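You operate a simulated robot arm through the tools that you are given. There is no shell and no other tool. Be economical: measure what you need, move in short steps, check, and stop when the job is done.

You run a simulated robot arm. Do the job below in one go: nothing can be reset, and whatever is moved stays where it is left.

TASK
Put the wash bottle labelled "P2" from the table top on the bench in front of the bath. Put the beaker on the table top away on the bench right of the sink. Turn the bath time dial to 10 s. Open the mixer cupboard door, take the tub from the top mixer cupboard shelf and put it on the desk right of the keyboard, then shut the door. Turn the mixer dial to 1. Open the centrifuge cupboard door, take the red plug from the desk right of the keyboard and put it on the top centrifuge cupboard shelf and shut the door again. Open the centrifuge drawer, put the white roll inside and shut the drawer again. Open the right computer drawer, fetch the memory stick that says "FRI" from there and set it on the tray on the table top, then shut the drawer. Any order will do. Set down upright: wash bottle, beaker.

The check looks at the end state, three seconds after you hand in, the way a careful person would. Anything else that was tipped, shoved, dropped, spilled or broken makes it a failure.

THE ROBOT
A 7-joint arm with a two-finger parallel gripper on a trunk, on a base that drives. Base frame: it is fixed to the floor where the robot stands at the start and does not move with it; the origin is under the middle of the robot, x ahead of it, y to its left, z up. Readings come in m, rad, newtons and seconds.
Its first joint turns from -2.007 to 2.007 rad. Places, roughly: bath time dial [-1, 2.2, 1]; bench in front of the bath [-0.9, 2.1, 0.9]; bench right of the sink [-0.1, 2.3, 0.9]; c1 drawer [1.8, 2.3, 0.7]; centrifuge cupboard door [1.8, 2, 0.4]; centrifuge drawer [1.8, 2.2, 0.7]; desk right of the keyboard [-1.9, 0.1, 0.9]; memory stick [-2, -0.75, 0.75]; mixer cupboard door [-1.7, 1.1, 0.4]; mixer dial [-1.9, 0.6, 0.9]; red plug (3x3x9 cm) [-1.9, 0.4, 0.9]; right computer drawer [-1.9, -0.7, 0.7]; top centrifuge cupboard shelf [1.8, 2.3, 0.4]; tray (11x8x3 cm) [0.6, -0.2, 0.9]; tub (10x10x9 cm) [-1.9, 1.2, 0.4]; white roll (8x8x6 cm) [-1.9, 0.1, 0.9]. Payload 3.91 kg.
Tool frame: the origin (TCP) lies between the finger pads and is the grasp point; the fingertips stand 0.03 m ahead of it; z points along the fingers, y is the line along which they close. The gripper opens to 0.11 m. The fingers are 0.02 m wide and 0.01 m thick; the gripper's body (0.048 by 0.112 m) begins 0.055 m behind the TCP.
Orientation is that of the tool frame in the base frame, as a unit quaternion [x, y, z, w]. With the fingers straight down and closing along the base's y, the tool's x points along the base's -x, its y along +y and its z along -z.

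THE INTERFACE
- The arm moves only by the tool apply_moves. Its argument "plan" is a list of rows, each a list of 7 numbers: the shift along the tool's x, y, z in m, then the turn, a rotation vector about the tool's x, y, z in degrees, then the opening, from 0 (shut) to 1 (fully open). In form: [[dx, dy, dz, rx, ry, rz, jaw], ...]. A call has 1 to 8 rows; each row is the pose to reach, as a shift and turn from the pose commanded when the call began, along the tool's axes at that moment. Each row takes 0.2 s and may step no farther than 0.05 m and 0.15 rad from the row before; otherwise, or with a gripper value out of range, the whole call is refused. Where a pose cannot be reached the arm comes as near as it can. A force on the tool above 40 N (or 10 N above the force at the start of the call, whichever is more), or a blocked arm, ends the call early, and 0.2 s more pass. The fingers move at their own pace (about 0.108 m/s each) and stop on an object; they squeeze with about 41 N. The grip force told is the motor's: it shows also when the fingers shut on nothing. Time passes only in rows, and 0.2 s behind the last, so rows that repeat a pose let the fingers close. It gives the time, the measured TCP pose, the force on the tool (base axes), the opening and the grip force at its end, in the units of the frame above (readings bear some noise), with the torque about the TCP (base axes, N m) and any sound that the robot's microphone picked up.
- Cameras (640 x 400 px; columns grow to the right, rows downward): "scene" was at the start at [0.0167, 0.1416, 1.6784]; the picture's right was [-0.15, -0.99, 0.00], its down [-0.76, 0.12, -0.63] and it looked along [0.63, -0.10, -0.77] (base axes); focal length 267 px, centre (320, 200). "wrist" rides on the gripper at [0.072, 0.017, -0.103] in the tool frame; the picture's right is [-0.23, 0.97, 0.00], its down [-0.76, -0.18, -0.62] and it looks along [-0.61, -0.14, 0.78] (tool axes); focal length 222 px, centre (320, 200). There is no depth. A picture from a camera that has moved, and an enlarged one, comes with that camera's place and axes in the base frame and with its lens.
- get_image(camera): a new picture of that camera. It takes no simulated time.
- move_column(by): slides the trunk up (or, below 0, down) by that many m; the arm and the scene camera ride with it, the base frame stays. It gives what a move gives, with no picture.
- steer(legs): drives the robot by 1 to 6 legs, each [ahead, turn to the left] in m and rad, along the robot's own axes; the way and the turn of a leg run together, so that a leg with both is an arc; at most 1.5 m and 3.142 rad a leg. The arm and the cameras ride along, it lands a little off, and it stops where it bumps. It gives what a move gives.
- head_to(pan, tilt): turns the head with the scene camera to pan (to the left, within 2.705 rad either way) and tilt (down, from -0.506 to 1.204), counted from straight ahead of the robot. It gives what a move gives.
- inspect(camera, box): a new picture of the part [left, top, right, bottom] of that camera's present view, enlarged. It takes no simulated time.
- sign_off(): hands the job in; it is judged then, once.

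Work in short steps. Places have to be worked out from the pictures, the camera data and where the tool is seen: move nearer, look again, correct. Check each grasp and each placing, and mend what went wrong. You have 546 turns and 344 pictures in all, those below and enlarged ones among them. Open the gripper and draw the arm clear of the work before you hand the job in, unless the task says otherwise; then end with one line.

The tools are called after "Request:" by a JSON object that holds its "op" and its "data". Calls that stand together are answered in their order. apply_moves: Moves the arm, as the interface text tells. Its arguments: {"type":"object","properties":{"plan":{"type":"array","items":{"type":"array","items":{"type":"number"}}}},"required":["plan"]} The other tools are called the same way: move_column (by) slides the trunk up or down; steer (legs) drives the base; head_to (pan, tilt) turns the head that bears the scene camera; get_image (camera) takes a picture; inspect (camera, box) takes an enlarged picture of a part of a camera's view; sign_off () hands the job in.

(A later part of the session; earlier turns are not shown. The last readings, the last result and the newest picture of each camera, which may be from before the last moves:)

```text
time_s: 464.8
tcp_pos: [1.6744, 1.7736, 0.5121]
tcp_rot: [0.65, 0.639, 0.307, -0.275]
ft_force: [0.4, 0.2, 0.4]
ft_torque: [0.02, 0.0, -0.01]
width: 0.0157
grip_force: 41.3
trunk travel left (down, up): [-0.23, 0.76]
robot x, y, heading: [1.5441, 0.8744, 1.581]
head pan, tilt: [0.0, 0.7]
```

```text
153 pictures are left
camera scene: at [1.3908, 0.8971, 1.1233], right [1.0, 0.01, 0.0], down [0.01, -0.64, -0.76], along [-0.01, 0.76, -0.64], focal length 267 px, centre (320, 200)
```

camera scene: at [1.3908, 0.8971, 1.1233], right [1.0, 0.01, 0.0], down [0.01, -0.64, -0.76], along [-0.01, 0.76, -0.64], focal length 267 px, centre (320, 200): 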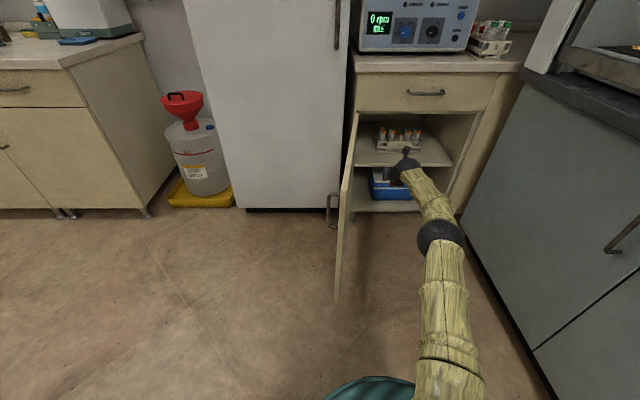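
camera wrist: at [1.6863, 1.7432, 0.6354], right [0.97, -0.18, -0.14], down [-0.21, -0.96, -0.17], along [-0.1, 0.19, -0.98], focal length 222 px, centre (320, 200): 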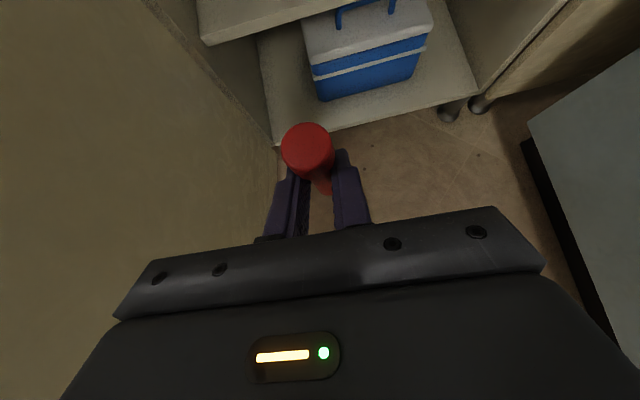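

To go deeper I must stand further right, clear of the open door. I raise the hand above the door, shift the base right, and come back.

Request:
{"op": "move_column", "data": {"by": 0.32}}

Request:
{"op": "steer", "data": {"legs": [[0, 0.5], [-0.42, 0], [0, -0.51], [0.33, 0]]}}

Request:
{"op": "get_image", "data": {"camera": "scene"}}

```text
time_s: 467.9
tcp_pos: [1.6746, 1.7737, 0.8327]
tcp_rot: [0.651, 0.638, 0.306, -0.274]
ft_force: [-0.4, 0.2, -0.7]
ft_torque: [-0.03, 0.0, 0.02]
width: 0.0156
grip_force: 40.9
trunk travel left (down, up): [-0.55, 0.44]
robot x, y, heading: [1.5452, 0.8711, 1.578]
head pan, tilt: [0.0, 0.7]
```

```text
time_s: 475.1
tcp_pos: [1.8727, 1.7456, 0.8315]
tcp_rot: [0.651, 0.638, 0.307, -0.273]
ft_force: [-0.1, -0.2, -0.4]
ft_torque: [-0.02, 0.01, -0.02]
width: 0.0157
grip_force: 40.7
trunk travel left (down, up): [-0.55, 0.44]
robot x, y, heading: [1.743, 0.8445, 1.58]
head pan, tilt: [0.0, 0.7]
```

```text
152 pictures are left
camera scene: at [1.589, 0.8688, 1.4433], right [1.0, 0.01, 0.0], down [0.01, -0.64, -0.76], along [-0.01, 0.76, -0.64], focal length 267 px, centre (320, 200)
```

scene: 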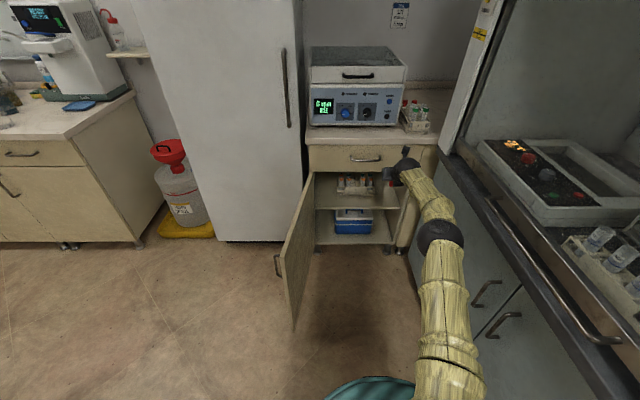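

Good position. I move the hand left to x≈1.66 and lower to shelf height.

Request:
{"op": "apply_moves", "data": {"plan": [[0, -0.045, 0, 0, 0, 0, 0.1], [0, -0.09, 0, 0, 0, 0, 0.1], [0, -0.135, 0, 0, 0, 0, 0.1], [0, -0.18, 0, 0, 0, 0, 0.1], [0, -0.215, 0, 0, 0, 0, 0.1]]}}

Request:
{"op": "move_column", "data": {"by": -0.34}}

Request:
{"op": "steer", "data": {"legs": [[0.24, 0]]}}

Request:
{"op": "get_image", "data": {"camera": "wrist"}}

Request:
{"op": "get_image", "data": {"camera": "scene"}}

```text
time_s: 476.3
tcp_pos: [1.6555, 1.7526, 0.8248]
tcp_rot: [0.65, 0.638, 0.308, -0.275]
ft_force: [0.1, -0.4, 0.2]
ft_torque: [0.0, -0.01, -0.01]
width: 0.0158
grip_force: 41.4
trunk travel left (down, up): [-0.55, 0.44]
robot x, y, heading: [1.7426, 0.8434, 1.58]
head pan, tilt: [0.0, 0.7]
```

```text
time_s: 479.6
tcp_pos: [1.6573, 1.7524, 0.4837]
tcp_rot: [0.65, 0.638, 0.308, -0.274]
ft_force: [-0.4, 0.4, -0.3]
ft_torque: [0.01, 0.01, -0.01]
width: 0.0158
grip_force: 40.8
trunk travel left (down, up): [-0.21, 0.78]
robot x, y, heading: [1.7398, 0.8476, 1.584]
head pan, tilt: [0.0, 0.7]
```

```text
time_s: 481.4
tcp_pos: [1.6532, 1.9876, 0.4843]
tcp_rot: [0.649, 0.639, 0.307, -0.276]
ft_force: [-0.8, -0.5, -0.1]
ft_torque: [-0.04, 0.01, 0.0]
width: 0.0158
grip_force: 41.3
trunk travel left (down, up): [-0.21, 0.78]
robot x, y, heading: [1.7376, 1.077, 1.586]
head pan, tilt: [0.0, 0.7]
```

```text
151 pictures are left
camera wrist: at [1.6648, 1.9561, 0.6077], right [0.97, -0.18, -0.14], down [-0.2, -0.96, -0.17], along [-0.1, 0.19, -0.98], focal length 222 px, centre (320, 200)
```

wrist: 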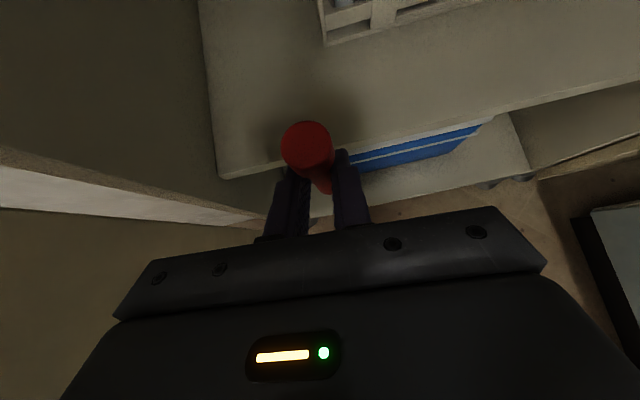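

```text
150 pictures are left
camera scene: at [1.5865, 1.1026, 1.1033], right [1.0, 0.01, 0.0], down [0.01, -0.64, -0.76], along [-0.01, 0.76, -0.64], focal length 267 px, centre (320, 200)
```

scene: 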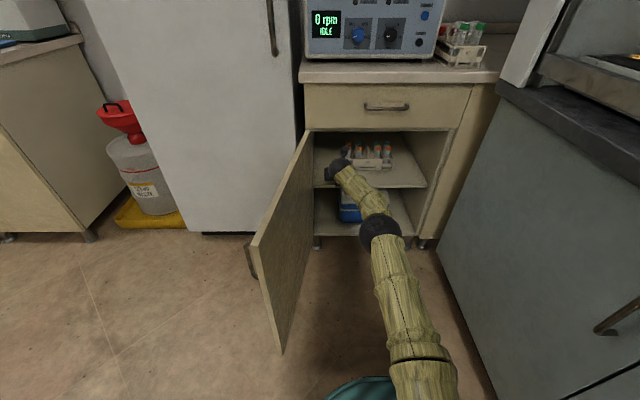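

Shelf front is y≈2.04. I drive 0.08 more (still clear of the door edge), so the plug comes over the shelf.

Request:
{"op": "steer", "data": {"legs": [[0.085, 0]]}}

Request:
{"op": "apply_moves", "data": {"plan": [[0.01, -0.006, 0.011, 0, 0, 0, 0.1], [0.017, -0.012, 0.019, 0, 0, 0, 0.1]]}}

Request:
{"op": "get_image", "data": {"camera": "wrist"}}

```text
time_s: 482.5
tcp_pos: [1.65, 2.076, 0.484]
tcp_rot: [0.649, 0.64, 0.307, -0.276]
ft_force: [0.0, 0.1, -0.4]
ft_torque: [-0.01, 0.0, 0.0]
width: 0.0155
grip_force: 40.9
trunk travel left (down, up): [-0.21, 0.78]
robot x, y, heading: [1.7411, 1.1696, 1.584]
head pan, tilt: [0.0, 0.7]
```

```text
time_s: 483.1
tcp_pos: [1.6496, 2.0774, 0.481]
tcp_rot: [0.65, 0.639, 0.306, -0.275]
ft_force: [0.2, -0.5, 0.2]
ft_torque: [0.0, 0.02, -0.01]
width: 0.0156
grip_force: 41.1
out of reach, approached as far as the arm can: row 1, 2
trunk travel left (down, up): [-0.21, 0.78]
robot x, y, heading: [1.7392, 1.1737, 1.585]
head pan, tilt: [0.0, 0.7]
```

```text
149 pictures are left
camera wrist: at [1.662, 2.0472, 0.6038], right [0.97, -0.18, -0.14], down [-0.2, -0.97, -0.17], along [-0.1, 0.19, -0.98], focal length 222 px, centre (320, 200)
```

wrist: 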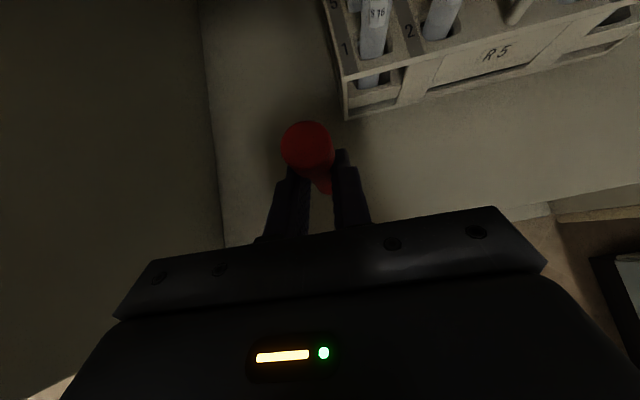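

The plug is over the shelf, clear of the rack. I lower gently with the trunk until contact.

Request:
{"op": "move_column", "data": {"by": -0.014}}

Request:
{"op": "move_column", "data": {"by": -0.005}}

Request:
{"op": "move_column", "data": {"by": -0.004}}

```text
time_s: 483.7
tcp_pos: [1.6507, 2.0774, 0.4665]
tcp_rot: [0.65, 0.639, 0.307, -0.275]
ft_force: [-0.3, 0.5, -0.2]
ft_torque: [-0.02, 0.01, -0.03]
width: 0.0156
grip_force: 41.1
trunk travel left (down, up): [-0.196, 0.794]
robot x, y, heading: [1.7373, 1.1679, 1.583]
head pan, tilt: [0.0, 0.7]
```

```text
time_s: 484.2
tcp_pos: [1.651, 2.0782, 0.4606]
tcp_rot: [0.649, 0.639, 0.306, -0.275]
ft_force: [-0.1, -0.5, 0.8]
ft_torque: [-0.03, -0.01, -0.04]
width: 0.0159
grip_force: 40.9
trunk travel left (down, up): [-0.191, 0.799]
robot x, y, heading: [1.7374, 1.1674, 1.587]
head pan, tilt: [0.0, 0.7]
```

```text
time_s: 484.8
tcp_pos: [1.6497, 2.0774, 0.4577]
tcp_rot: [0.649, 0.64, 0.306, -0.276]
ft_force: [-0.2, 0.4, -0.4]
ft_torque: [-0.01, 0.03, -0.01]
width: 0.0157
grip_force: 40.7
trunk travel left (down, up): [-0.187, 0.803]
robot x, y, heading: [1.738, 1.1693, 1.581]
head pan, tilt: [0.0, 0.7]
```

Request:
{"op": "move_column", "data": {"by": -0.004}}

Request:
{"op": "move_column", "data": {"by": -0.004}}

Request:
{"op": "get_image", "data": {"camera": "wrist"}}

```text
time_s: 485.3
tcp_pos: [1.65, 2.0772, 0.4557]
tcp_rot: [0.648, 0.639, 0.308, -0.277]
ft_force: [-0.3, -0.4, 7.6]
ft_torque: [0.11, 0.1, 0.01]
width: 0.0156
grip_force: 41.1
trunk travel left (down, up): [-0.183, 0.807]
robot x, y, heading: [1.7408, 1.1703, 1.584]
head pan, tilt: [0.0, 0.7]
```

```text
time_s: 485.8
tcp_pos: [1.6505, 2.0776, 0.4553]
tcp_rot: [0.649, 0.638, 0.309, -0.277]
ft_force: [-0.7, 0.3, 23.9]
ft_torque: [0.43, 0.13, 0.0]
width: 0.016
grip_force: 41.2
trunk travel left (down, up): [-0.179, 0.811]
robot x, y, heading: [1.7361, 1.1702, 1.587]
head pan, tilt: [0.0, 0.7]
```

```text
148 pictures are left
camera wrist: at [1.6623, 2.0461, 0.5786], right [0.97, -0.18, -0.14], down [-0.2, -0.96, -0.17], along [-0.1, 0.2, -0.98], focal length 222 px, centre (320, 200)
```

wrist: 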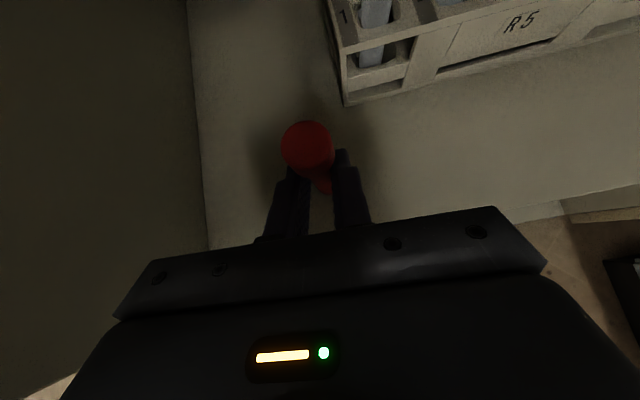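

Contact. I relieve the pressure by 3 mm, open a little and check that it stands.

Request:
{"op": "move_column", "data": {"by": 0.003}}

Request:
{"op": "apply_moves", "data": {"plan": [[0, 0, 0, 0, 0, 0, 0.2], [0, 0, 0, 0, 0, 0, 0.3], [0, 0, 0, 0, 0, 0, 0.45], [0, 0, 0, 0, 0, 0, 0.5]]}}

Request:
{"op": "get_image", "data": {"camera": "wrist"}}

```text
time_s: 486.4
tcp_pos: [1.6499, 2.078, 0.4562]
tcp_rot: [0.649, 0.639, 0.308, -0.276]
ft_force: [-0.7, 6.0, 19.1]
ft_torque: [0.54, 0.11, -0.01]
width: 0.0157
grip_force: 41.1
trunk travel left (down, up): [-0.182, 0.808]
robot x, y, heading: [1.7382, 1.1716, 1.587]
head pan, tilt: [0.0, 0.7]
```

```text
time_s: 487.4
tcp_pos: [1.6509, 2.0771, 0.4533]
tcp_rot: [0.649, 0.64, 0.306, -0.275]
ft_force: [0.1, 0.9, 0.5]
ft_torque: [0.0, 0.05, 0.01]
width: 0.0549
grip_force: 0.0
trunk travel left (down, up): [-0.182, 0.808]
robot x, y, heading: [1.7387, 1.1665, 1.583]
head pan, tilt: [0.0, 0.7]
```

```text
147 pictures are left
camera wrist: at [1.662, 2.0472, 0.5757], right [0.97, -0.18, -0.14], down [-0.2, -0.97, -0.16], along [-0.1, 0.19, -0.98], focal length 222 px, centre (320, 200)
```

wrist: 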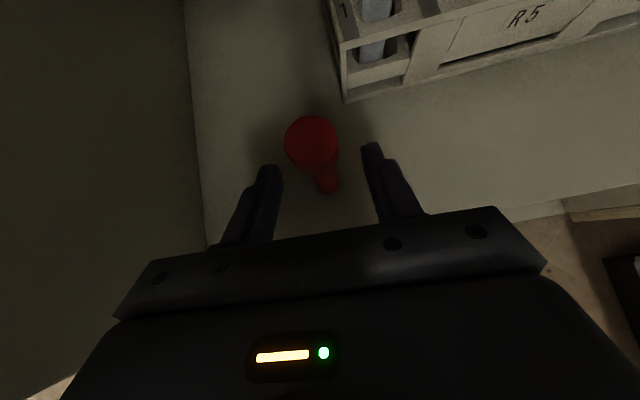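

It stands by itself. I back straight out with the base.

Request:
{"op": "steer", "data": {"legs": [[-0.3, 0]]}}

Request:
{"op": "get_image", "data": {"camera": "wrist"}}

Request:
{"op": "get_image", "data": {"camera": "scene"}}

```text
time_s: 489.4
tcp_pos: [1.656, 1.7735, 0.4525]
tcp_rot: [0.65, 0.638, 0.307, -0.275]
ft_force: [-0.3, -1.0, -0.3]
ft_torque: [-0.02, 0.02, 0.01]
width: 0.0551
grip_force: 0.0
trunk travel left (down, up): [-0.182, 0.808]
robot x, y, heading: [1.7408, 0.8651, 1.58]
head pan, tilt: [0.0, 0.7]
```

```text
146 pictures are left
camera wrist: at [1.6677, 1.7441, 0.5759], right [0.97, -0.18, -0.14], down [-0.2, -0.96, -0.17], along [-0.1, 0.19, -0.98], focal length 222 px, centre (320, 200)
```

wrist: 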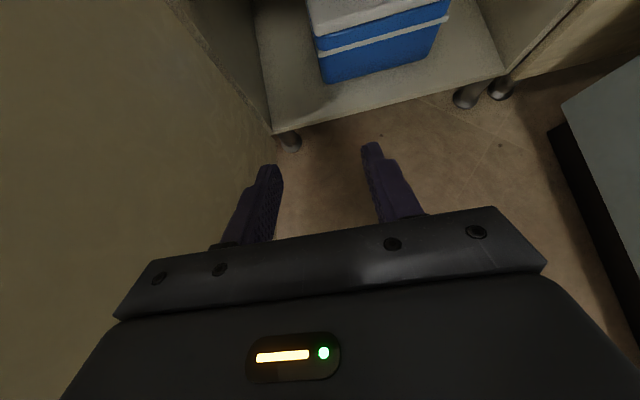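

```text
145 pictures are left
camera scene: at [1.589, 0.8891, 1.0753], right [1.0, 0.01, 0.0], down [0.01, -0.64, -0.76], along [-0.01, 0.76, -0.64], focal length 267 px, centre (320, 200)
```

scene: 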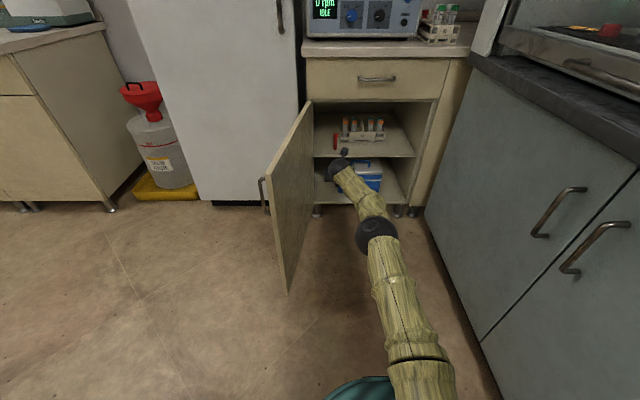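

The plug stands on the shelf. To shut the door I raise and level the hand, swing it over to the door's outer side, and will push it closed.

Request:
{"op": "move_column", "data": {"by": 0.4}}

Request:
{"op": "apply_moves", "data": {"plan": [[-0.01, 0, -0.01, 0, 8.4, 0, 0], [-0.02, 0, -0.02, 0, 16.8, 0, 0], [-0.03, 0, -0.03, 0, 25.2, 0, 0], [-0.04, 0, -0.04, 0, 33.6, 0, 0], [-0.05, 0, -0.05, 0, 41.6, 0, 0]]}}

Request:
{"op": "steer", "data": {"legs": [[0, 0.45]]}}

Request:
{"op": "get_image", "data": {"camera": "scene"}}

```text
time_s: 493.2
tcp_pos: [1.6543, 1.7741, 0.8531]
tcp_rot: [0.651, 0.638, 0.307, -0.274]
ft_force: [-0.1, 0.1, 0.3]
ft_torque: [0.01, 0.02, 0.02]
width: 0.0551
grip_force: 0.2
trunk travel left (down, up): [-0.582, 0.408]
robot x, y, heading: [1.7413, 0.8676, 1.58]
head pan, tilt: [0.0, 0.7]
```

```text
time_s: 494.4
tcp_pos: [1.6543, 1.7017, 0.8485]
tcp_rot: [0.498, 0.499, 0.517, -0.485]
ft_force: [0.6, 1.1, -0.1]
ft_torque: [-0.02, 0.03, 0.01]
width: 0.0
grip_force: 37.7
trunk travel left (down, up): [-0.582, 0.408]
robot x, y, heading: [1.7416, 0.8684, 1.581]
head pan, tilt: [0.0, 0.7]
```

```text
time_s: 496.2
tcp_pos: [1.2984, 1.5817, 0.8494]
tcp_rot: [0.375, 0.598, 0.397, -0.587]
ft_force: [-0.2, 0.3, 0.2]
ft_torque: [0.01, 0.01, 0.01]
width: 0.0001
grip_force: 37.8
trunk travel left (down, up): [-0.582, 0.408]
robot x, y, heading: [1.7415, 0.8644, 2.031]
head pan, tilt: [0.0, 0.7]
```

```text
144 pictures are left
camera scene: at [1.594, 0.8199, 1.4753], right [0.89, 0.45, 0.0], down [0.29, -0.58, -0.76], along [-0.34, 0.68, -0.64], focal length 267 px, centre (320, 200)
```

scene: 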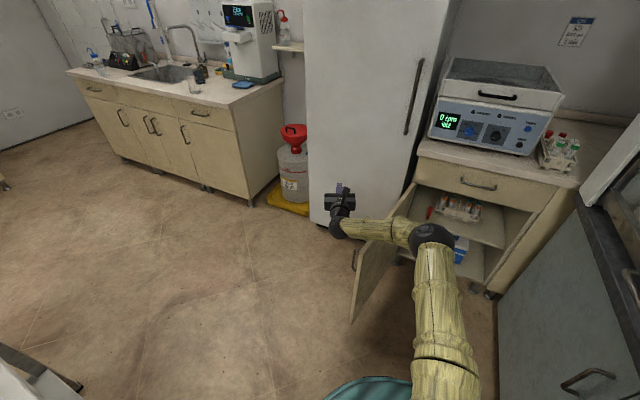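

The elbow is on the inner side; I need to stand further back and left. I reposition to about (1.6, 0.75).

Request:
{"op": "steer", "data": {"legs": [[0, 0.57], [0.22, 0], [0, -0.9], [-0.22, 0]]}}

Request:
{"op": "get_image", "data": {"camera": "scene"}}

```text
time_s: 497.1
tcp_pos: [1.2746, 1.5659, 0.848]
tcp_rot: [0.365, 0.604, 0.387, -0.593]
ft_force: [-0.1, -0.2, -0.6]
ft_torque: [-0.03, 0.02, 0.0]
width: 0.0002
grip_force: 38.0
trunk travel left (down, up): [-0.582, 0.408]
robot x, y, heading: [1.744, 0.8671, 2.068]
head pan, tilt: [0.0, 0.7]
stopped in leg 1: the robot was blocked; the commanded pose is now the measured one
```

```text
143 pictures are left
camera scene: at [1.5955, 0.8155, 1.4753], right [0.88, 0.47, 0.0], down [0.3, -0.57, -0.76], along [-0.36, 0.67, -0.64], focal length 267 px, centre (320, 200)
```

scene: 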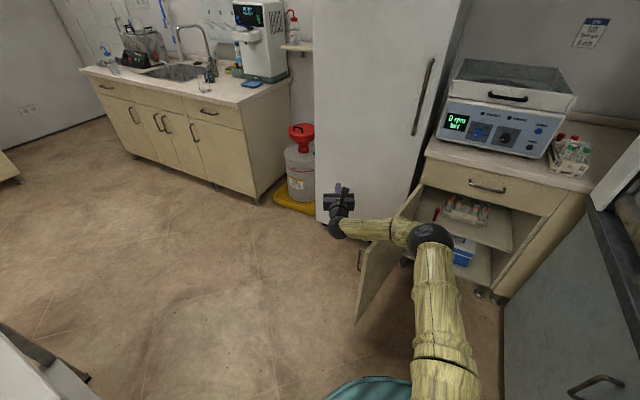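

Something on the arm touches — likely the elbow on the door's top. I raise by 0.25 and repeat.

Request:
{"op": "move_column", "data": {"by": 0.25}}

Request:
{"op": "steer", "data": {"legs": [[0, 0.53], [0.22, 0], [0, -0.9], [-0.22, 0]]}}

Request:
{"op": "get_image", "data": {"camera": "scene"}}

```text
time_s: 499.6
tcp_pos: [1.2733, 1.5655, 1.0981]
tcp_rot: [0.364, 0.605, 0.386, -0.594]
ft_force: [-0.8, 0.2, -0.4]
ft_torque: [0.02, 0.01, 0.0]
width: 0.0
grip_force: 37.6
trunk travel left (down, up): [-0.832, 0.158]
robot x, y, heading: [1.7454, 0.8668, 2.067]
head pan, tilt: [0.0, 0.7]
```

```text
time_s: 500.4
tcp_pos: [1.2743, 1.5657, 1.0975]
tcp_rot: [0.364, 0.605, 0.386, -0.594]
ft_force: [0.5, 0.1, 0.5]
ft_torque: [-0.01, 0.04, -0.02]
width: 0.0
grip_force: 37.7
trunk travel left (down, up): [-0.832, 0.158]
robot x, y, heading: [1.7406, 0.8668, 2.061]
head pan, tilt: [0.0, 0.7]
stopped in leg 1: the robot was blocked; the commanded pose is now the measured one
```

```text
142 pictures are left
camera scene: at [1.5954, 0.8156, 1.7253], right [0.88, 0.47, 0.0], down [0.3, -0.57, -0.76], along [-0.36, 0.67, -0.64], focal length 267 px, centre (320, 200)
```

scene: 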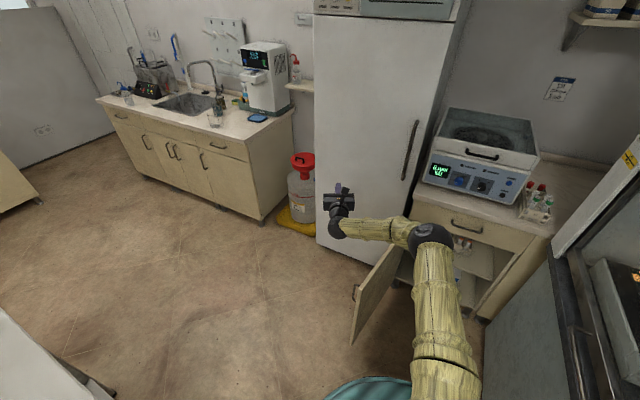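

So the base's rear is against the hood. I move forward a little first, then turn.

Request:
{"op": "steer", "data": {"legs": [[0.1, 0], [0, 0.5], [0.15, 0]]}}

```text
time_s: 502.3
tcp_pos: [1.1109, 1.562, 1.0995]
tcp_rot: [0.309, 0.635, 0.331, -0.626]
ft_force: [-0.2, -0.3, 0.4]
ft_torque: [-0.01, 0.0, -0.03]
width: 0.0002
grip_force: 37.2
trunk travel left (down, up): [-0.832, 0.158]
robot x, y, heading: [1.6968, 0.9542, 2.24]
head pan, tilt: [0.0, 0.7]
stopped in leg 2: the robot was blocked; the commanded pose is now the measured one
```

Request:
{"op": "steer", "data": {"legs": [[0.13, 0]]}}

Request:
{"op": "head_to", "data": {"pan": -2.3, "tilt": 1.0}}

Request:
{"op": "get_image", "data": {"camera": "scene"}}

```text
time_s: 503.6
tcp_pos: [1.0301, 1.6618, 1.0971]
tcp_rot: [0.309, 0.636, 0.33, -0.625]
ft_force: [-0.4, 0.8, -0.4]
ft_torque: [0.04, 0.05, -0.02]
width: 0.0002
grip_force: 37.6
trunk travel left (down, up): [-0.832, 0.158]
robot x, y, heading: [1.6164, 1.0533, 2.232]
head pan, tilt: [0.0, 0.7]
```

```text
time_s: 505.7
tcp_pos: [1.0311, 1.6589, 1.0974]
tcp_rot: [0.308, 0.635, 0.33, -0.626]
ft_force: [0.4, -0.2, -0.4]
ft_torque: [-0.04, 0.02, -0.03]
width: 0.0
grip_force: 37.4
trunk travel left (down, up): [-0.832, 0.158]
robot x, y, heading: [1.6179, 1.0526, 2.237]
head pan, tilt: [-2.3, 1.0]
```

```text
141 pictures are left
camera scene: at [1.6023, 0.9088, 1.7019], right [-0.06, -1.0, 0.0], down [-0.84, 0.05, -0.54], along [0.54, -0.03, -0.84], focal length 267 px, centre (320, 200)
```

scene: 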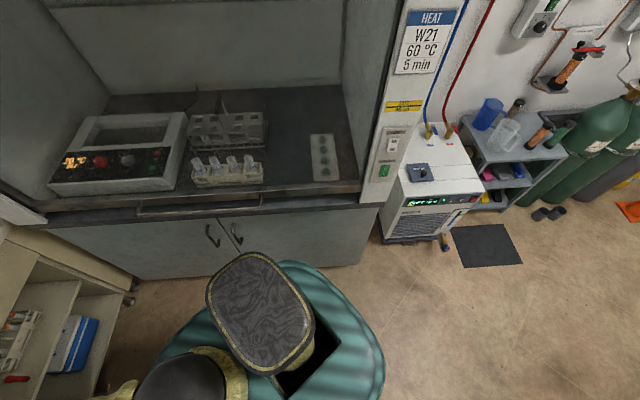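

Base outline seen: a rounded rectangle that got near the hood; the plug still stands on the shelf. Now I turn right and reverse to come behind the door's edge line.

Request:
{"op": "steer", "data": {"legs": [[0, 0.3], [0.12, 0], [0, -0.8], [-0.3, 0]]}}

Request:
{"op": "head_to", "data": {"pan": 0.0, "tilt": 0.8}}

Request:
{"op": "get_image", "data": {"camera": "scene"}}

```text
time_s: 511.7
tcp_pos: [1.3359, 1.6343, 1.0984]
tcp_rot: [0.452, 0.542, 0.471, -0.529]
ft_force: [0.6, -0.1, 0.6]
ft_torque: [0.0, 0.02, 0.0]
width: 0.0
grip_force: 37.9
trunk travel left (down, up): [-0.832, 0.158]
robot x, y, heading: [1.5731, 0.8246, 1.749]
head pan, tilt: [-2.3, 1.0]
```

```text
time_s: 513.8
tcp_pos: [1.3351, 1.6358, 1.0983]
tcp_rot: [0.453, 0.542, 0.471, -0.528]
ft_force: [0.6, 0.4, 0.0]
ft_torque: [-0.02, -0.02, 0.02]
width: 0.0001
grip_force: 37.8
trunk travel left (down, up): [-0.832, 0.158]
robot x, y, heading: [1.5684, 0.8289, 1.753]
head pan, tilt: [0.0, 0.799]
```

```text
140 pictures are left
camera scene: at [1.4156, 0.8215, 1.717], right [0.98, 0.18, 0.0], down [0.13, -0.71, -0.7], along [-0.12, 0.69, -0.72], focal length 267 px, centre (320, 200)
```

scene: 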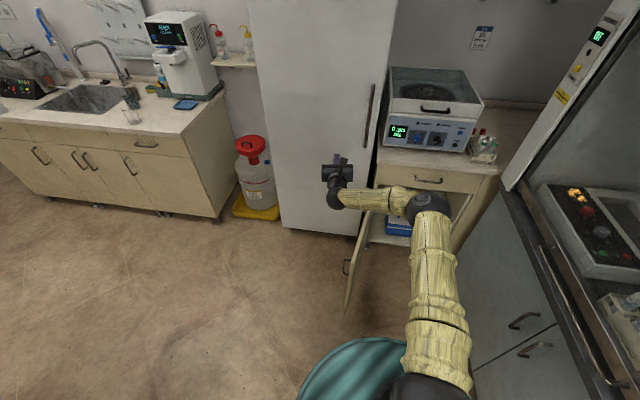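

The forearm would land right on the door tip; I reverse another 0.13, then lower.

Request:
{"op": "steer", "data": {"legs": [[-0.13, 0]]}}

Request:
{"op": "move_column", "data": {"by": -0.3}}

Request:
{"op": "get_image", "data": {"camera": "scene"}}

```text
time_s: 515.1
tcp_pos: [1.3607, 1.5071, 1.0987]
tcp_rot: [0.454, 0.541, 0.473, -0.528]
ft_force: [0.1, -0.5, 0.3]
ft_torque: [-0.03, -0.01, 0.0]
width: 0.0
grip_force: 37.2
trunk travel left (down, up): [-0.832, 0.158]
robot x, y, heading: [1.5902, 0.6971, 1.742]
head pan, tilt: [0.0, 0.799]
```

```text
time_s: 518.1
tcp_pos: [1.3615, 1.51, 0.7977]
tcp_rot: [0.454, 0.541, 0.473, -0.527]
ft_force: [0.8, 0.2, 0.5]
ft_torque: [-0.03, -0.03, -0.01]
width: 0.0002
grip_force: 37.5
trunk travel left (down, up): [-0.532, 0.458]
robot x, y, heading: [1.5925, 0.698, 1.743]
head pan, tilt: [0.0, 0.799]
```

```text
139 pictures are left
camera scene: at [1.4382, 0.6943, 1.4171], right [0.99, 0.17, 0.0], down [0.12, -0.71, -0.7], along [-0.12, 0.69, -0.72], focal length 267 px, centre (320, 200)
```

scene: 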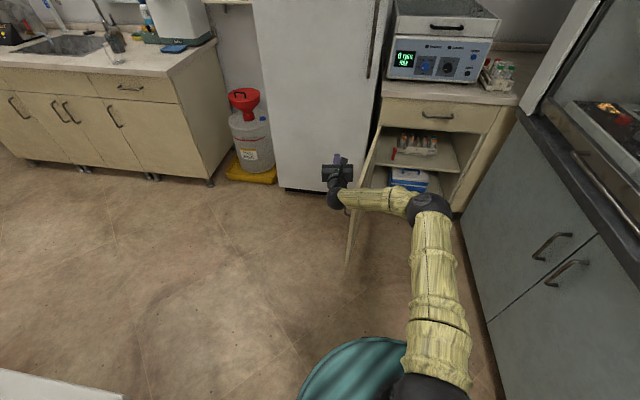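

The forearm is now clear of the door tip. I lower further and turn the base right to push the door closed.

Request:
{"op": "move_column", "data": {"by": -0.22}}

Request:
{"op": "steer", "data": {"legs": [[0, -0.3]]}}

Request:
{"op": "get_image", "data": {"camera": "scene"}}

```text
time_s: 520.4
tcp_pos: [1.3608, 1.5088, 0.5784]
tcp_rot: [0.454, 0.541, 0.473, -0.527]
ft_force: [0.3, 0.0, -0.1]
ft_torque: [0.01, -0.01, 0.0]
width: 0.0
grip_force: 36.9
trunk travel left (down, up): [-0.312, 0.678]
robot x, y, heading: [1.5932, 0.6996, 1.744]
head pan, tilt: [0.0, 0.799]
```

```text
time_s: 521.8
tcp_pos: [1.6131, 1.5414, 0.579]
tcp_rot: [0.531, 0.466, 0.547, -0.45]
ft_force: [0.2, 0.6, 0.2]
ft_torque: [0.03, -0.02, -0.01]
width: 0.0001
grip_force: 37.7
trunk travel left (down, up): [-0.312, 0.678]
robot x, y, heading: [1.591, 0.6995, 1.442]
head pan, tilt: [0.0, 0.799]
```

```text
138 pictures are left
camera scene: at [1.4435, 0.7405, 1.197], right [0.99, -0.13, 0.0], down [-0.09, -0.71, -0.7], along [0.09, 0.69, -0.72], focal length 267 px, centre (320, 200)
```

scene: 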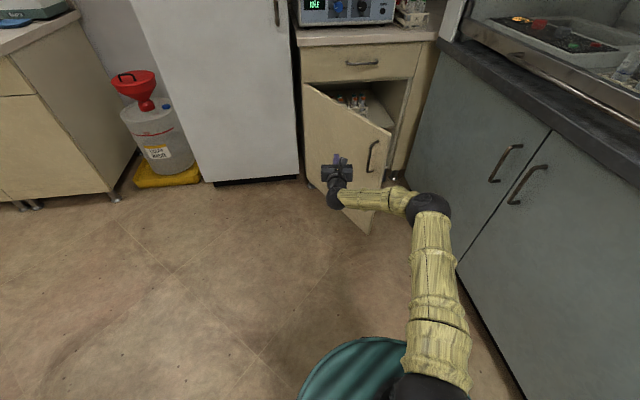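

The door swung to about 45°. I move the hand right for leverage and drive forward to push it shut.

Request:
{"op": "apply_moves", "data": {"plan": [[0, 0.045, 0, 0, 0, 0, 0], [0, 0.09, 0, 0, 0, 0, 0], [0, 0.135, 0, 0, 0, 0, 0], [0, 0.18, 0, 0, 0, 0, 0]]}}

Request:
{"op": "steer", "data": {"legs": [[0.32, 0]]}}

Request:
{"op": "apply_moves", "data": {"plan": [[0, 0, 0.03, 0, 0, 0, 0], [0, 0, 0.06, 0, 0, 0, 0], [0, 0, 0.09, 0, 0, 0, 0], [0, 0, 0.12, 0, 0, 0, 0], [0, 0, 0.15, 0, 0, 0, 0]]}}

Request:
{"op": "get_image", "data": {"camera": "scene"}}

```text
time_s: 522.8
tcp_pos: [1.788, 1.5102, 0.5839]
tcp_rot: [0.529, 0.468, 0.546, -0.45]
ft_force: [-0.1, 0.3, -0.3]
ft_torque: [-0.01, -0.03, -0.07]
width: 0.0
grip_force: 37.3
trunk travel left (down, up): [-0.312, 0.678]
robot x, y, heading: [1.593, 0.6996, 1.438]
head pan, tilt: [0.0, 0.799]
```

```text
time_s: 523.8
tcp_pos: [1.7969, 1.5528, 0.5839]
tcp_rot: [0.531, 0.465, 0.548, -0.448]
ft_force: [1.4, -2.2, 1.0]
ft_torque: [0.03, 0.05, 0.04]
width: 0.0
grip_force: 37.4
trunk travel left (down, up): [-0.312, 0.678]
robot x, y, heading: [1.6011, 0.7405, 1.443]
head pan, tilt: [0.0, 0.799]
stopped in leg 1: the force on the tool passed its limit (the readings are from after the stop); the commanded pose is now the measured one
```

```text
time_s: 524.1
tcp_pos: [1.8153, 1.5635, 0.5827]
tcp_rot: [0.539, 0.456, 0.555, -0.44]
ft_force: [3.9, -1.1, 2.0]
ft_torque: [-0.06, 0.05, 0.3]
width: 0.0
grip_force: 38.4
trunk travel left (down, up): [-0.312, 0.678]
robot x, y, heading: [1.5995, 0.7439, 1.441]
head pan, tilt: [0.0, 0.799]
stopped in row 1: the force on the tool passed its limit (the readings are from after the stop); the commanded pose is now the measured one
```

```text
137 pictures are left
camera scene: at [1.4496, 0.7823, 1.1972], right [0.99, -0.13, 0.0], down [-0.09, -0.71, -0.7], along [0.09, 0.69, -0.72], focal length 267 px, centre (320, 200)
```

scene: 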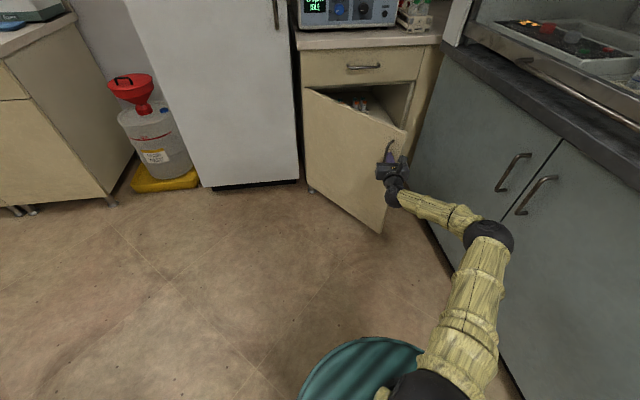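

The push trips on speed. I push slowly in 1 cm rows.

Request:
{"op": "apply_moves", "data": {"plan": [[0, -0.02, 0, 0, 0, 0, 0], [0, -0.02, 0.01, 0, 0, 0, 0], [0, -0.02, 0.02, 0, 0, 0, 0], [0, -0.02, 0.03, 0, 0, 0, 0], [0, -0.02, 0.04, 0, 0, 0, 0], [0, -0.02, 0.05, 0, 0, 0, 0], [0, -0.02, 0.06, 0, 0, 0, 0], [0, -0.02, 0.07, 0, 0, 0, 0]]}}

Request:
{"op": "apply_moves", "data": {"plan": [[0, 0, 0.01, 0, 0, 0, 0], [0, 0, 0.02, 0, 0, 0, 0], [0, 0, 0.03, 0, 0, 0, 0], [0, 0, 0.04, 0, 0, 0, 0], [0, 0, 0.05, 0, 0, 0, 0], [0, 0, 0.06, 0, 0, 0, 0], [0, 0, 0.07, 0, 0, 0, 0], [0, 0, 0.08, 0, 0, 0, 0]]}}

Request:
{"op": "get_image", "data": {"camera": "scene"}}

```text
time_s: 524.5
tcp_pos: [1.8137, 1.5635, 0.5832]
tcp_rot: [0.541, 0.453, 0.559, -0.435]
ft_force: [3.6, -5.7, 2.2]
ft_torque: [0.1, 0.04, 0.01]
width: 0.0
grip_force: 38.0
trunk travel left (down, up): [-0.312, 0.678]
robot x, y, heading: [1.5958, 0.7472, 1.439]
head pan, tilt: [0.0, 0.799]
stopped in row 1: the force on the tool passed its limit (the readings are from after the stop); the commanded pose is now the measured one
```

```text
time_s: 525.0
tcp_pos: [1.8272, 1.5721, 0.5823]
tcp_rot: [0.546, 0.447, 0.565, -0.428]
ft_force: [3.5, -4.8, 2.8]
ft_torque: [0.08, 0.07, 0.01]
width: 0.0
grip_force: 38.2
trunk travel left (down, up): [-0.312, 0.678]
robot x, y, heading: [1.5996, 0.7448, 1.442]
head pan, tilt: [0.0, 0.799]
stopped in row 2: the force on the tool passed its limit (the readings are from after the stop); the commanded pose is now the measured one
```

```text
136 pictures are left
camera scene: at [1.4495, 0.782, 1.1971], right [0.99, -0.13, 0.0], down [-0.09, -0.71, -0.7], along [0.09, 0.69, -0.72], focal length 267 px, centre (320, 200)
```

scene: 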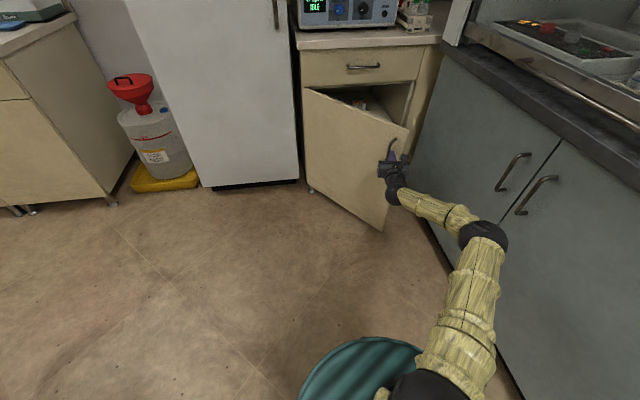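

The fingers are caught at the handle. I back off, shift 11 cm left onto the flat of the door and push there.

Request:
{"op": "apply_moves", "data": {"plan": [[0, 0, -0.04, 0, 0, 0, 0], [0, -0.03, -0.06, 0, 0, 0, 0], [0, -0.07, -0.06, 0, 0, 0, 0], [0, -0.11, -0.06, 8, 0, 0, 0]]}}

Request:
{"op": "apply_moves", "data": {"plan": [[0, 0, 0.03, 0, 0, 0, 0], [0, 0, 0.06, 0, 0, 0, 0], [0, 0, 0.09, 0, 0, 0, 0], [0, 0, 0.12, 0, 0, 0, 0], [0, 0, 0.15, 0, 0, 0, 0], [0, 0, 0.18, 0, 0, 0, 0]]}}

Request:
{"op": "get_image", "data": {"camera": "scene"}}

```text
time_s: 526.0
tcp_pos: [1.7039, 1.5415, 0.5772]
tcp_rot: [0.515, 0.486, 0.53, -0.467]
ft_force: [0.5, 0.7, 0.2]
ft_torque: [0.04, 0.02, -0.02]
width: 0.0002
grip_force: 37.9
trunk travel left (down, up): [-0.312, 0.678]
robot x, y, heading: [1.598, 0.7431, 1.442]
head pan, tilt: [0.0, 0.799]
```

```text
time_s: 527.4
tcp_pos: [1.7189, 1.6894, 0.58]
tcp_rot: [0.514, 0.487, 0.529, -0.468]
ft_force: [-0.6, 0.0, 0.5]
ft_torque: [0.03, 0.0, 0.01]
width: 0.0
grip_force: 38.0
out of reach, approached as far as the arm can: row 5, 6
trunk travel left (down, up): [-0.312, 0.678]
robot x, y, heading: [1.5974, 0.7434, 1.442]
head pan, tilt: [0.0, 0.799]
```

```text
135 pictures are left
camera scene: at [1.449, 0.7828, 1.197], right [0.99, -0.13, 0.0], down [-0.09, -0.71, -0.7], along [0.09, 0.69, -0.72], focal length 267 px, centre (320, 200)
```

scene: 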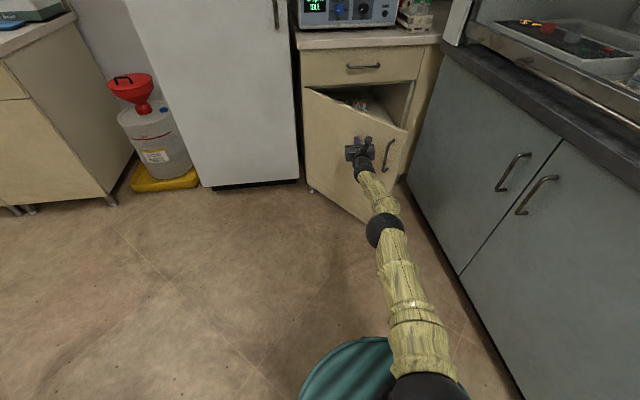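

Arm extended and near the door; now I push with the base, slowly.

Request:
{"op": "steer", "data": {"legs": [[0.1, 0], [0.1, 0], [0.08, 0]]}}

Request:
{"op": "get_image", "data": {"camera": "scene"}}

```text
time_s: 530.1
tcp_pos: [1.7493, 1.9644, 0.5801]
tcp_rot: [0.514, 0.487, 0.53, -0.467]
ft_force: [-1.1, -8.0, 1.9]
ft_torque: [0.05, -0.01, 0.07]
width: 0.0001
grip_force: 37.8
trunk travel left (down, up): [-0.312, 0.678]
robot x, y, heading: [1.6302, 1.02, 1.443]
head pan, tilt: [0.0, 0.799]
stopped in leg 3: the force on the tool passed its limit (the readings are from after the stop); the commanded pose is now the measured one
```

```text
134 pictures are left
camera scene: at [1.4842, 1.0581, 1.1971], right [0.99, -0.12, 0.0], down [-0.09, -0.71, -0.7], along [0.09, 0.69, -0.72], focal length 267 px, centre (320, 200)
```

scene: 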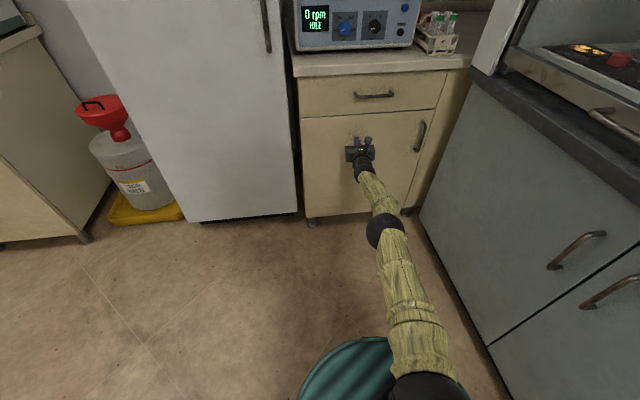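

The door is shut. Next the drawer: its horizontal handle is near (1.79, 1.97, 0.77). I back off, raise, and roll the hand 90° so the jaws close vertically.

Request:
{"op": "steer", "data": {"legs": [[-0.25, 0]]}}

Request:
{"op": "move_column", "data": {"by": 0.19}}

Request:
{"op": "apply_moves", "data": {"plan": [[0, 0, -0.02, 0, 0, -8.5, 0], [0, 0, -0.04, 0, 0, -17, 0], [0, 0, -0.06, 0, 0, -25.5, 0], [0, 0, -0.08, 0, 0, -34, 0], [0, 0, -0.08, 0, 0, -42.5, 0.2], [0, 0, -0.08, 0, 0, -51, 0.4], [0, 0, -0.08, 0, 0, -59.5, 0.5]]}}

Request:
{"op": "apply_moves", "data": {"plan": [[0, 0, 0, 0, 0, -8.5, 0.5], [0, 0, 0, 0, 0, -17, 0.5], [0, 0, 0, 0, 0, -25.5, 0.5], [0, 0, 0, 0, 0, -30.5, 0.5]]}}

Request:
{"op": "get_image", "data": {"camera": "wrist"}}

Request:
{"op": "get_image", "data": {"camera": "scene"}}

```text
time_s: 531.9
tcp_pos: [1.7194, 1.7138, 0.5801]
tcp_rot: [0.514, 0.488, 0.53, -0.466]
ft_force: [0.3, 0.3, 0.0]
ft_torque: [-0.02, -0.02, 0.0]
width: 0.0
grip_force: 37.5
trunk travel left (down, up): [-0.312, 0.678]
robot x, y, heading: [1.6069, 0.7672, 1.445]
head pan, tilt: [0.0, 0.799]
```

```text
time_s: 534.0
tcp_pos: [1.7185, 1.7143, 0.7688]
tcp_rot: [0.514, 0.488, 0.529, -0.467]
ft_force: [0.2, 1.0, -0.3]
ft_torque: [0.0, 0.02, -0.02]
width: 0.0
grip_force: 38.0
trunk travel left (down, up): [-0.502, 0.488]
robot x, y, heading: [1.6031, 0.7706, 1.446]
head pan, tilt: [0.0, 0.799]
```

```text
time_s: 535.6
tcp_pos: [1.7138, 1.6346, 0.7706]
tcp_rot: [0.204, 0.678, 0.691, -0.142]
ft_force: [-0.6, -1.2, 0.2]
ft_torque: [0.0, 0.0, -0.04]
width: 0.0552
grip_force: 0.1
trunk travel left (down, up): [-0.502, 0.488]
robot x, y, heading: [1.6002, 0.7666, 1.447]
head pan, tilt: [0.0, 0.799]
```

```text
time_s: 536.6
tcp_pos: [1.7128, 1.6337, 0.7693]
tcp_rot: [0.018, 0.707, 0.705, 0.045]
ft_force: [-0.1, -0.4, 0.2]
ft_torque: [-0.01, 0.02, -0.01]
width: 0.055
grip_force: 0.1
trunk travel left (down, up): [-0.502, 0.488]
robot x, y, heading: [1.6013, 0.7677, 1.443]
head pan, tilt: [0.0, 0.799]
```

```text
133 pictures are left
camera wrist: at [1.6303, 1.5371, 0.784], right [0.19, -0.01, 0.98], down [0.71, -0.69, -0.15], along [0.68, 0.72, -0.12], focal length 222 px, centre (320, 200)
```

wrist: 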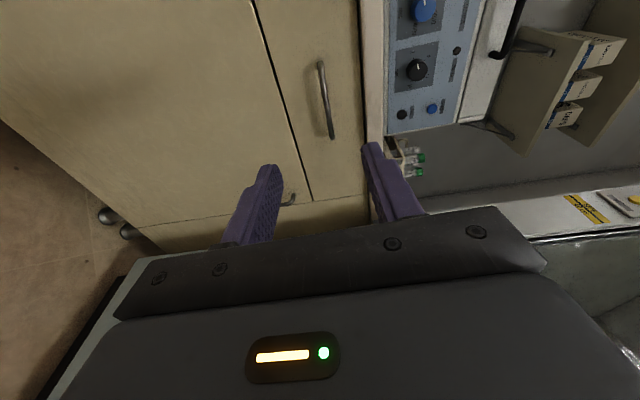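

```text
132 pictures are left
camera scene: at [1.4529, 0.8074, 1.387], right [0.99, -0.12, 0.0], down [-0.09, -0.71, -0.7], along [0.09, 0.69, -0.72], focal length 267 px, centre (320, 200)
```

scene: 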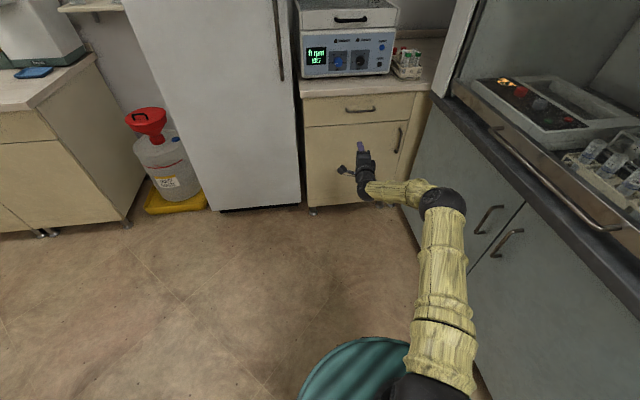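

The drawer handle's centre is (1.785, 1.96, 0.775). I align and drive in.

Request:
{"op": "apply_moves", "data": {"plan": [[-0.03, 0.003, 0, 0, 0, 0, 0.5], [-0.055, 0.006, 0, 0, 0, 0, 0.5]]}}

Request:
{"op": "steer", "data": {"legs": [[0.2, 0.0]]}}

Request:
{"op": "get_image", "data": {"camera": "wrist"}}

```text
time_s: 537.2
tcp_pos: [1.7685, 1.6278, 0.7739]
tcp_rot: [0.019, 0.708, 0.704, 0.044]
ft_force: [0.0, 0.0, -0.1]
ft_torque: [-0.03, 0.03, 0.0]
width: 0.0549
grip_force: 0.2
trunk travel left (down, up): [-0.502, 0.488]
robot x, y, heading: [1.6036, 0.7635, 1.446]
head pan, tilt: [0.0, 0.799]
```

```text
time_s: 538.8
tcp_pos: [1.7869, 1.8229, 0.7753]
tcp_rot: [0.018, 0.708, 0.705, 0.043]
ft_force: [0.5, -0.8, 0.3]
ft_torque: [0.0, -0.03, 0.02]
width: 0.0548
grip_force: 0.1
trunk travel left (down, up): [-0.502, 0.488]
robot x, y, heading: [1.6237, 0.9618, 1.447]
head pan, tilt: [0.0, 0.799]
```

```text
131 pictures are left
camera wrist: at [1.7052, 1.7268, 0.7893], right [0.19, -0.01, 0.98], down [0.71, -0.69, -0.15], along [0.67, 0.73, -0.12], focal length 222 px, centre (320, 200)
```

wrist: 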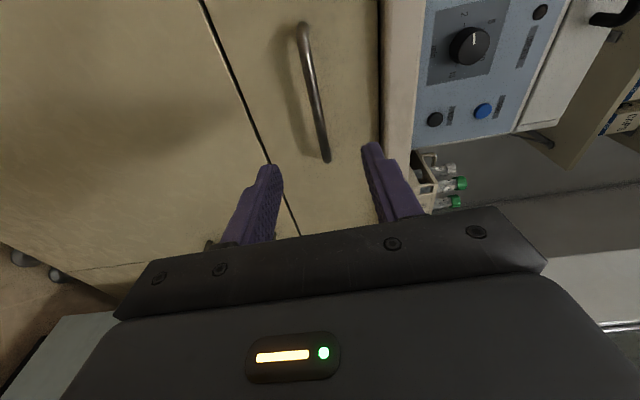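

Well aligned. I drive 0.1 and check contact with the arm.

Request:
{"op": "steer", "data": {"legs": [[0.1, 0.0]]}}

Request:
{"op": "apply_moves", "data": {"plan": [[0, 0, 0.01, 0, 0, 0, 0.5], [0, 0, 0.02, 0, 0, 0, 0.5], [0, 0, 0.03, 0, 0, 0, 0.5]]}}

Request:
{"op": "get_image", "data": {"camera": "wrist"}}

```text
time_s: 539.9
tcp_pos: [1.8, 1.9243, 0.7741]
tcp_rot: [0.018, 0.708, 0.705, 0.042]
ft_force: [-0.5, -0.4, 0.0]
ft_torque: [-0.01, 0.01, 0.0]
width: 0.0549
grip_force: 0.1
trunk travel left (down, up): [-0.502, 0.488]
robot x, y, heading: [1.6411, 1.0593, 1.448]
head pan, tilt: [0.0, 0.799]
```

```text
time_s: 540.7
tcp_pos: [1.8021, 1.9531, 0.7747]
tcp_rot: [0.018, 0.708, 0.705, 0.042]
ft_force: [-0.5, -0.2, 0.0]
ft_torque: [0.01, -0.02, 0.0]
width: 0.0553
grip_force: 0.0
trunk travel left (down, up): [-0.502, 0.488]
robot x, y, heading: [1.6399, 1.062, 1.451]
head pan, tilt: [0.0, 0.799]
```

```text
130 pictures are left
camera wrist: at [1.7203, 1.8554, 0.7899], right [0.19, -0.01, 0.98], down [0.71, -0.69, -0.15], along [0.68, 0.73, -0.12], focal length 222 px, centre (320, 200)
```

wrist: 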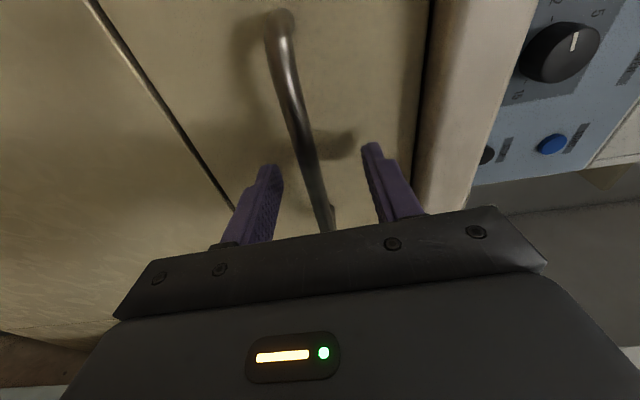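

Request:
{"op": "apply_moves", "data": {"plan": [[0, 0, 0.01, 0, 0, 0, 0.3], [0, 0, 0.01, 0, 0, 0, 0.1], [0, 0, 0.01, 0, 0, 0, 0], [0, 0, 0.01, 0, 0, 0, 0], [0, 0, 0.01, 0, 0, 0, 0]]}}

Request:
{"op": "steer", "data": {"legs": [[-0.1, 0.0]]}}

Request:
{"op": "get_image", "data": {"camera": "scene"}}

```text
time_s: 541.9
tcp_pos: [1.8037, 1.9624, 0.7719]
tcp_rot: [0.018, 0.71, 0.703, 0.043]
ft_force: [-0.7, -7.7, -12.2]
ft_torque: [0.0, 0.97, -0.42]
width: 0.0117
grip_force: 44.9
trunk travel left (down, up): [-0.502, 0.488]
robot x, y, heading: [1.6369, 1.0627, 1.453]
head pan, tilt: [0.0, 0.799]
```

```text
time_s: 543.1
tcp_pos: [1.8042, 1.8707, 0.7718]
tcp_rot: [0.025, 0.709, 0.704, 0.046]
ft_force: [1.4, -0.2, -1.3]
ft_torque: [-0.03, 1.0, 0.44]
width: 0.0116
grip_force: 44.9
trunk travel left (down, up): [-0.502, 0.488]
robot x, y, heading: [1.6265, 0.9727, 1.456]
head pan, tilt: [0.0, 0.799]
stopped in leg 1: the force on the tool passed its limit (the readings are from after the stop); the commanded pose is now the measured one
```

```text
129 pictures are left
camera scene: at [1.4782, 1.0109, 1.3873], right [0.99, -0.12, 0.0], down [-0.09, -0.71, -0.7], along [0.08, 0.69, -0.72], focal length 267 px, centre (320, 200)
```

scene: 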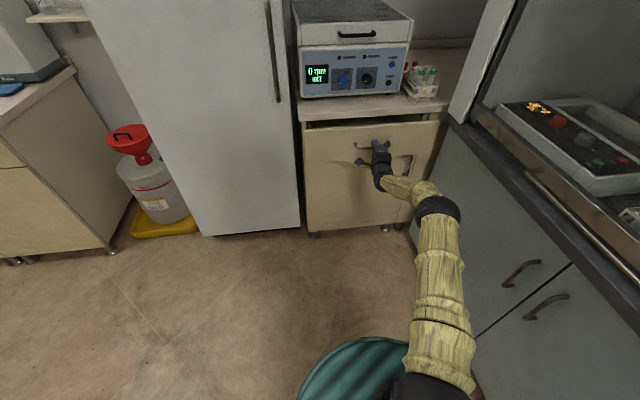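

The drawer is sliding out (9 cm). I keep pulling, compensating the small heading error.

Request:
{"op": "steer", "data": {"legs": [[-0.08, -0.01], [-0.08, -0.01]]}}

Request:
{"op": "get_image", "data": {"camera": "scene"}}

```text
time_s: 544.8
tcp_pos: [1.8047, 1.7053, 0.7709]
tcp_rot: [0.035, 0.708, 0.703, 0.055]
ft_force: [26.0, -1.0, -2.6]
ft_torque: [-0.06, 0.95, -0.8]
width: 0.0118
grip_force: 45.0
trunk travel left (down, up): [-0.502, 0.488]
robot x, y, heading: [1.6044, 0.811, 1.432]
head pan, tilt: [0.0, 0.799]
```

```text
128 pictures are left
camera scene: at [1.4606, 0.8541, 1.3874], right [0.99, -0.14, 0.0], down [-0.1, -0.71, -0.7], along [0.1, 0.69, -0.72], focal length 267 px, centre (320, 200)
```

scene: 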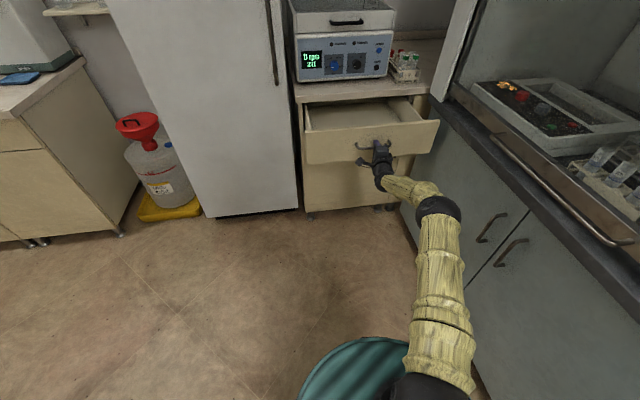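

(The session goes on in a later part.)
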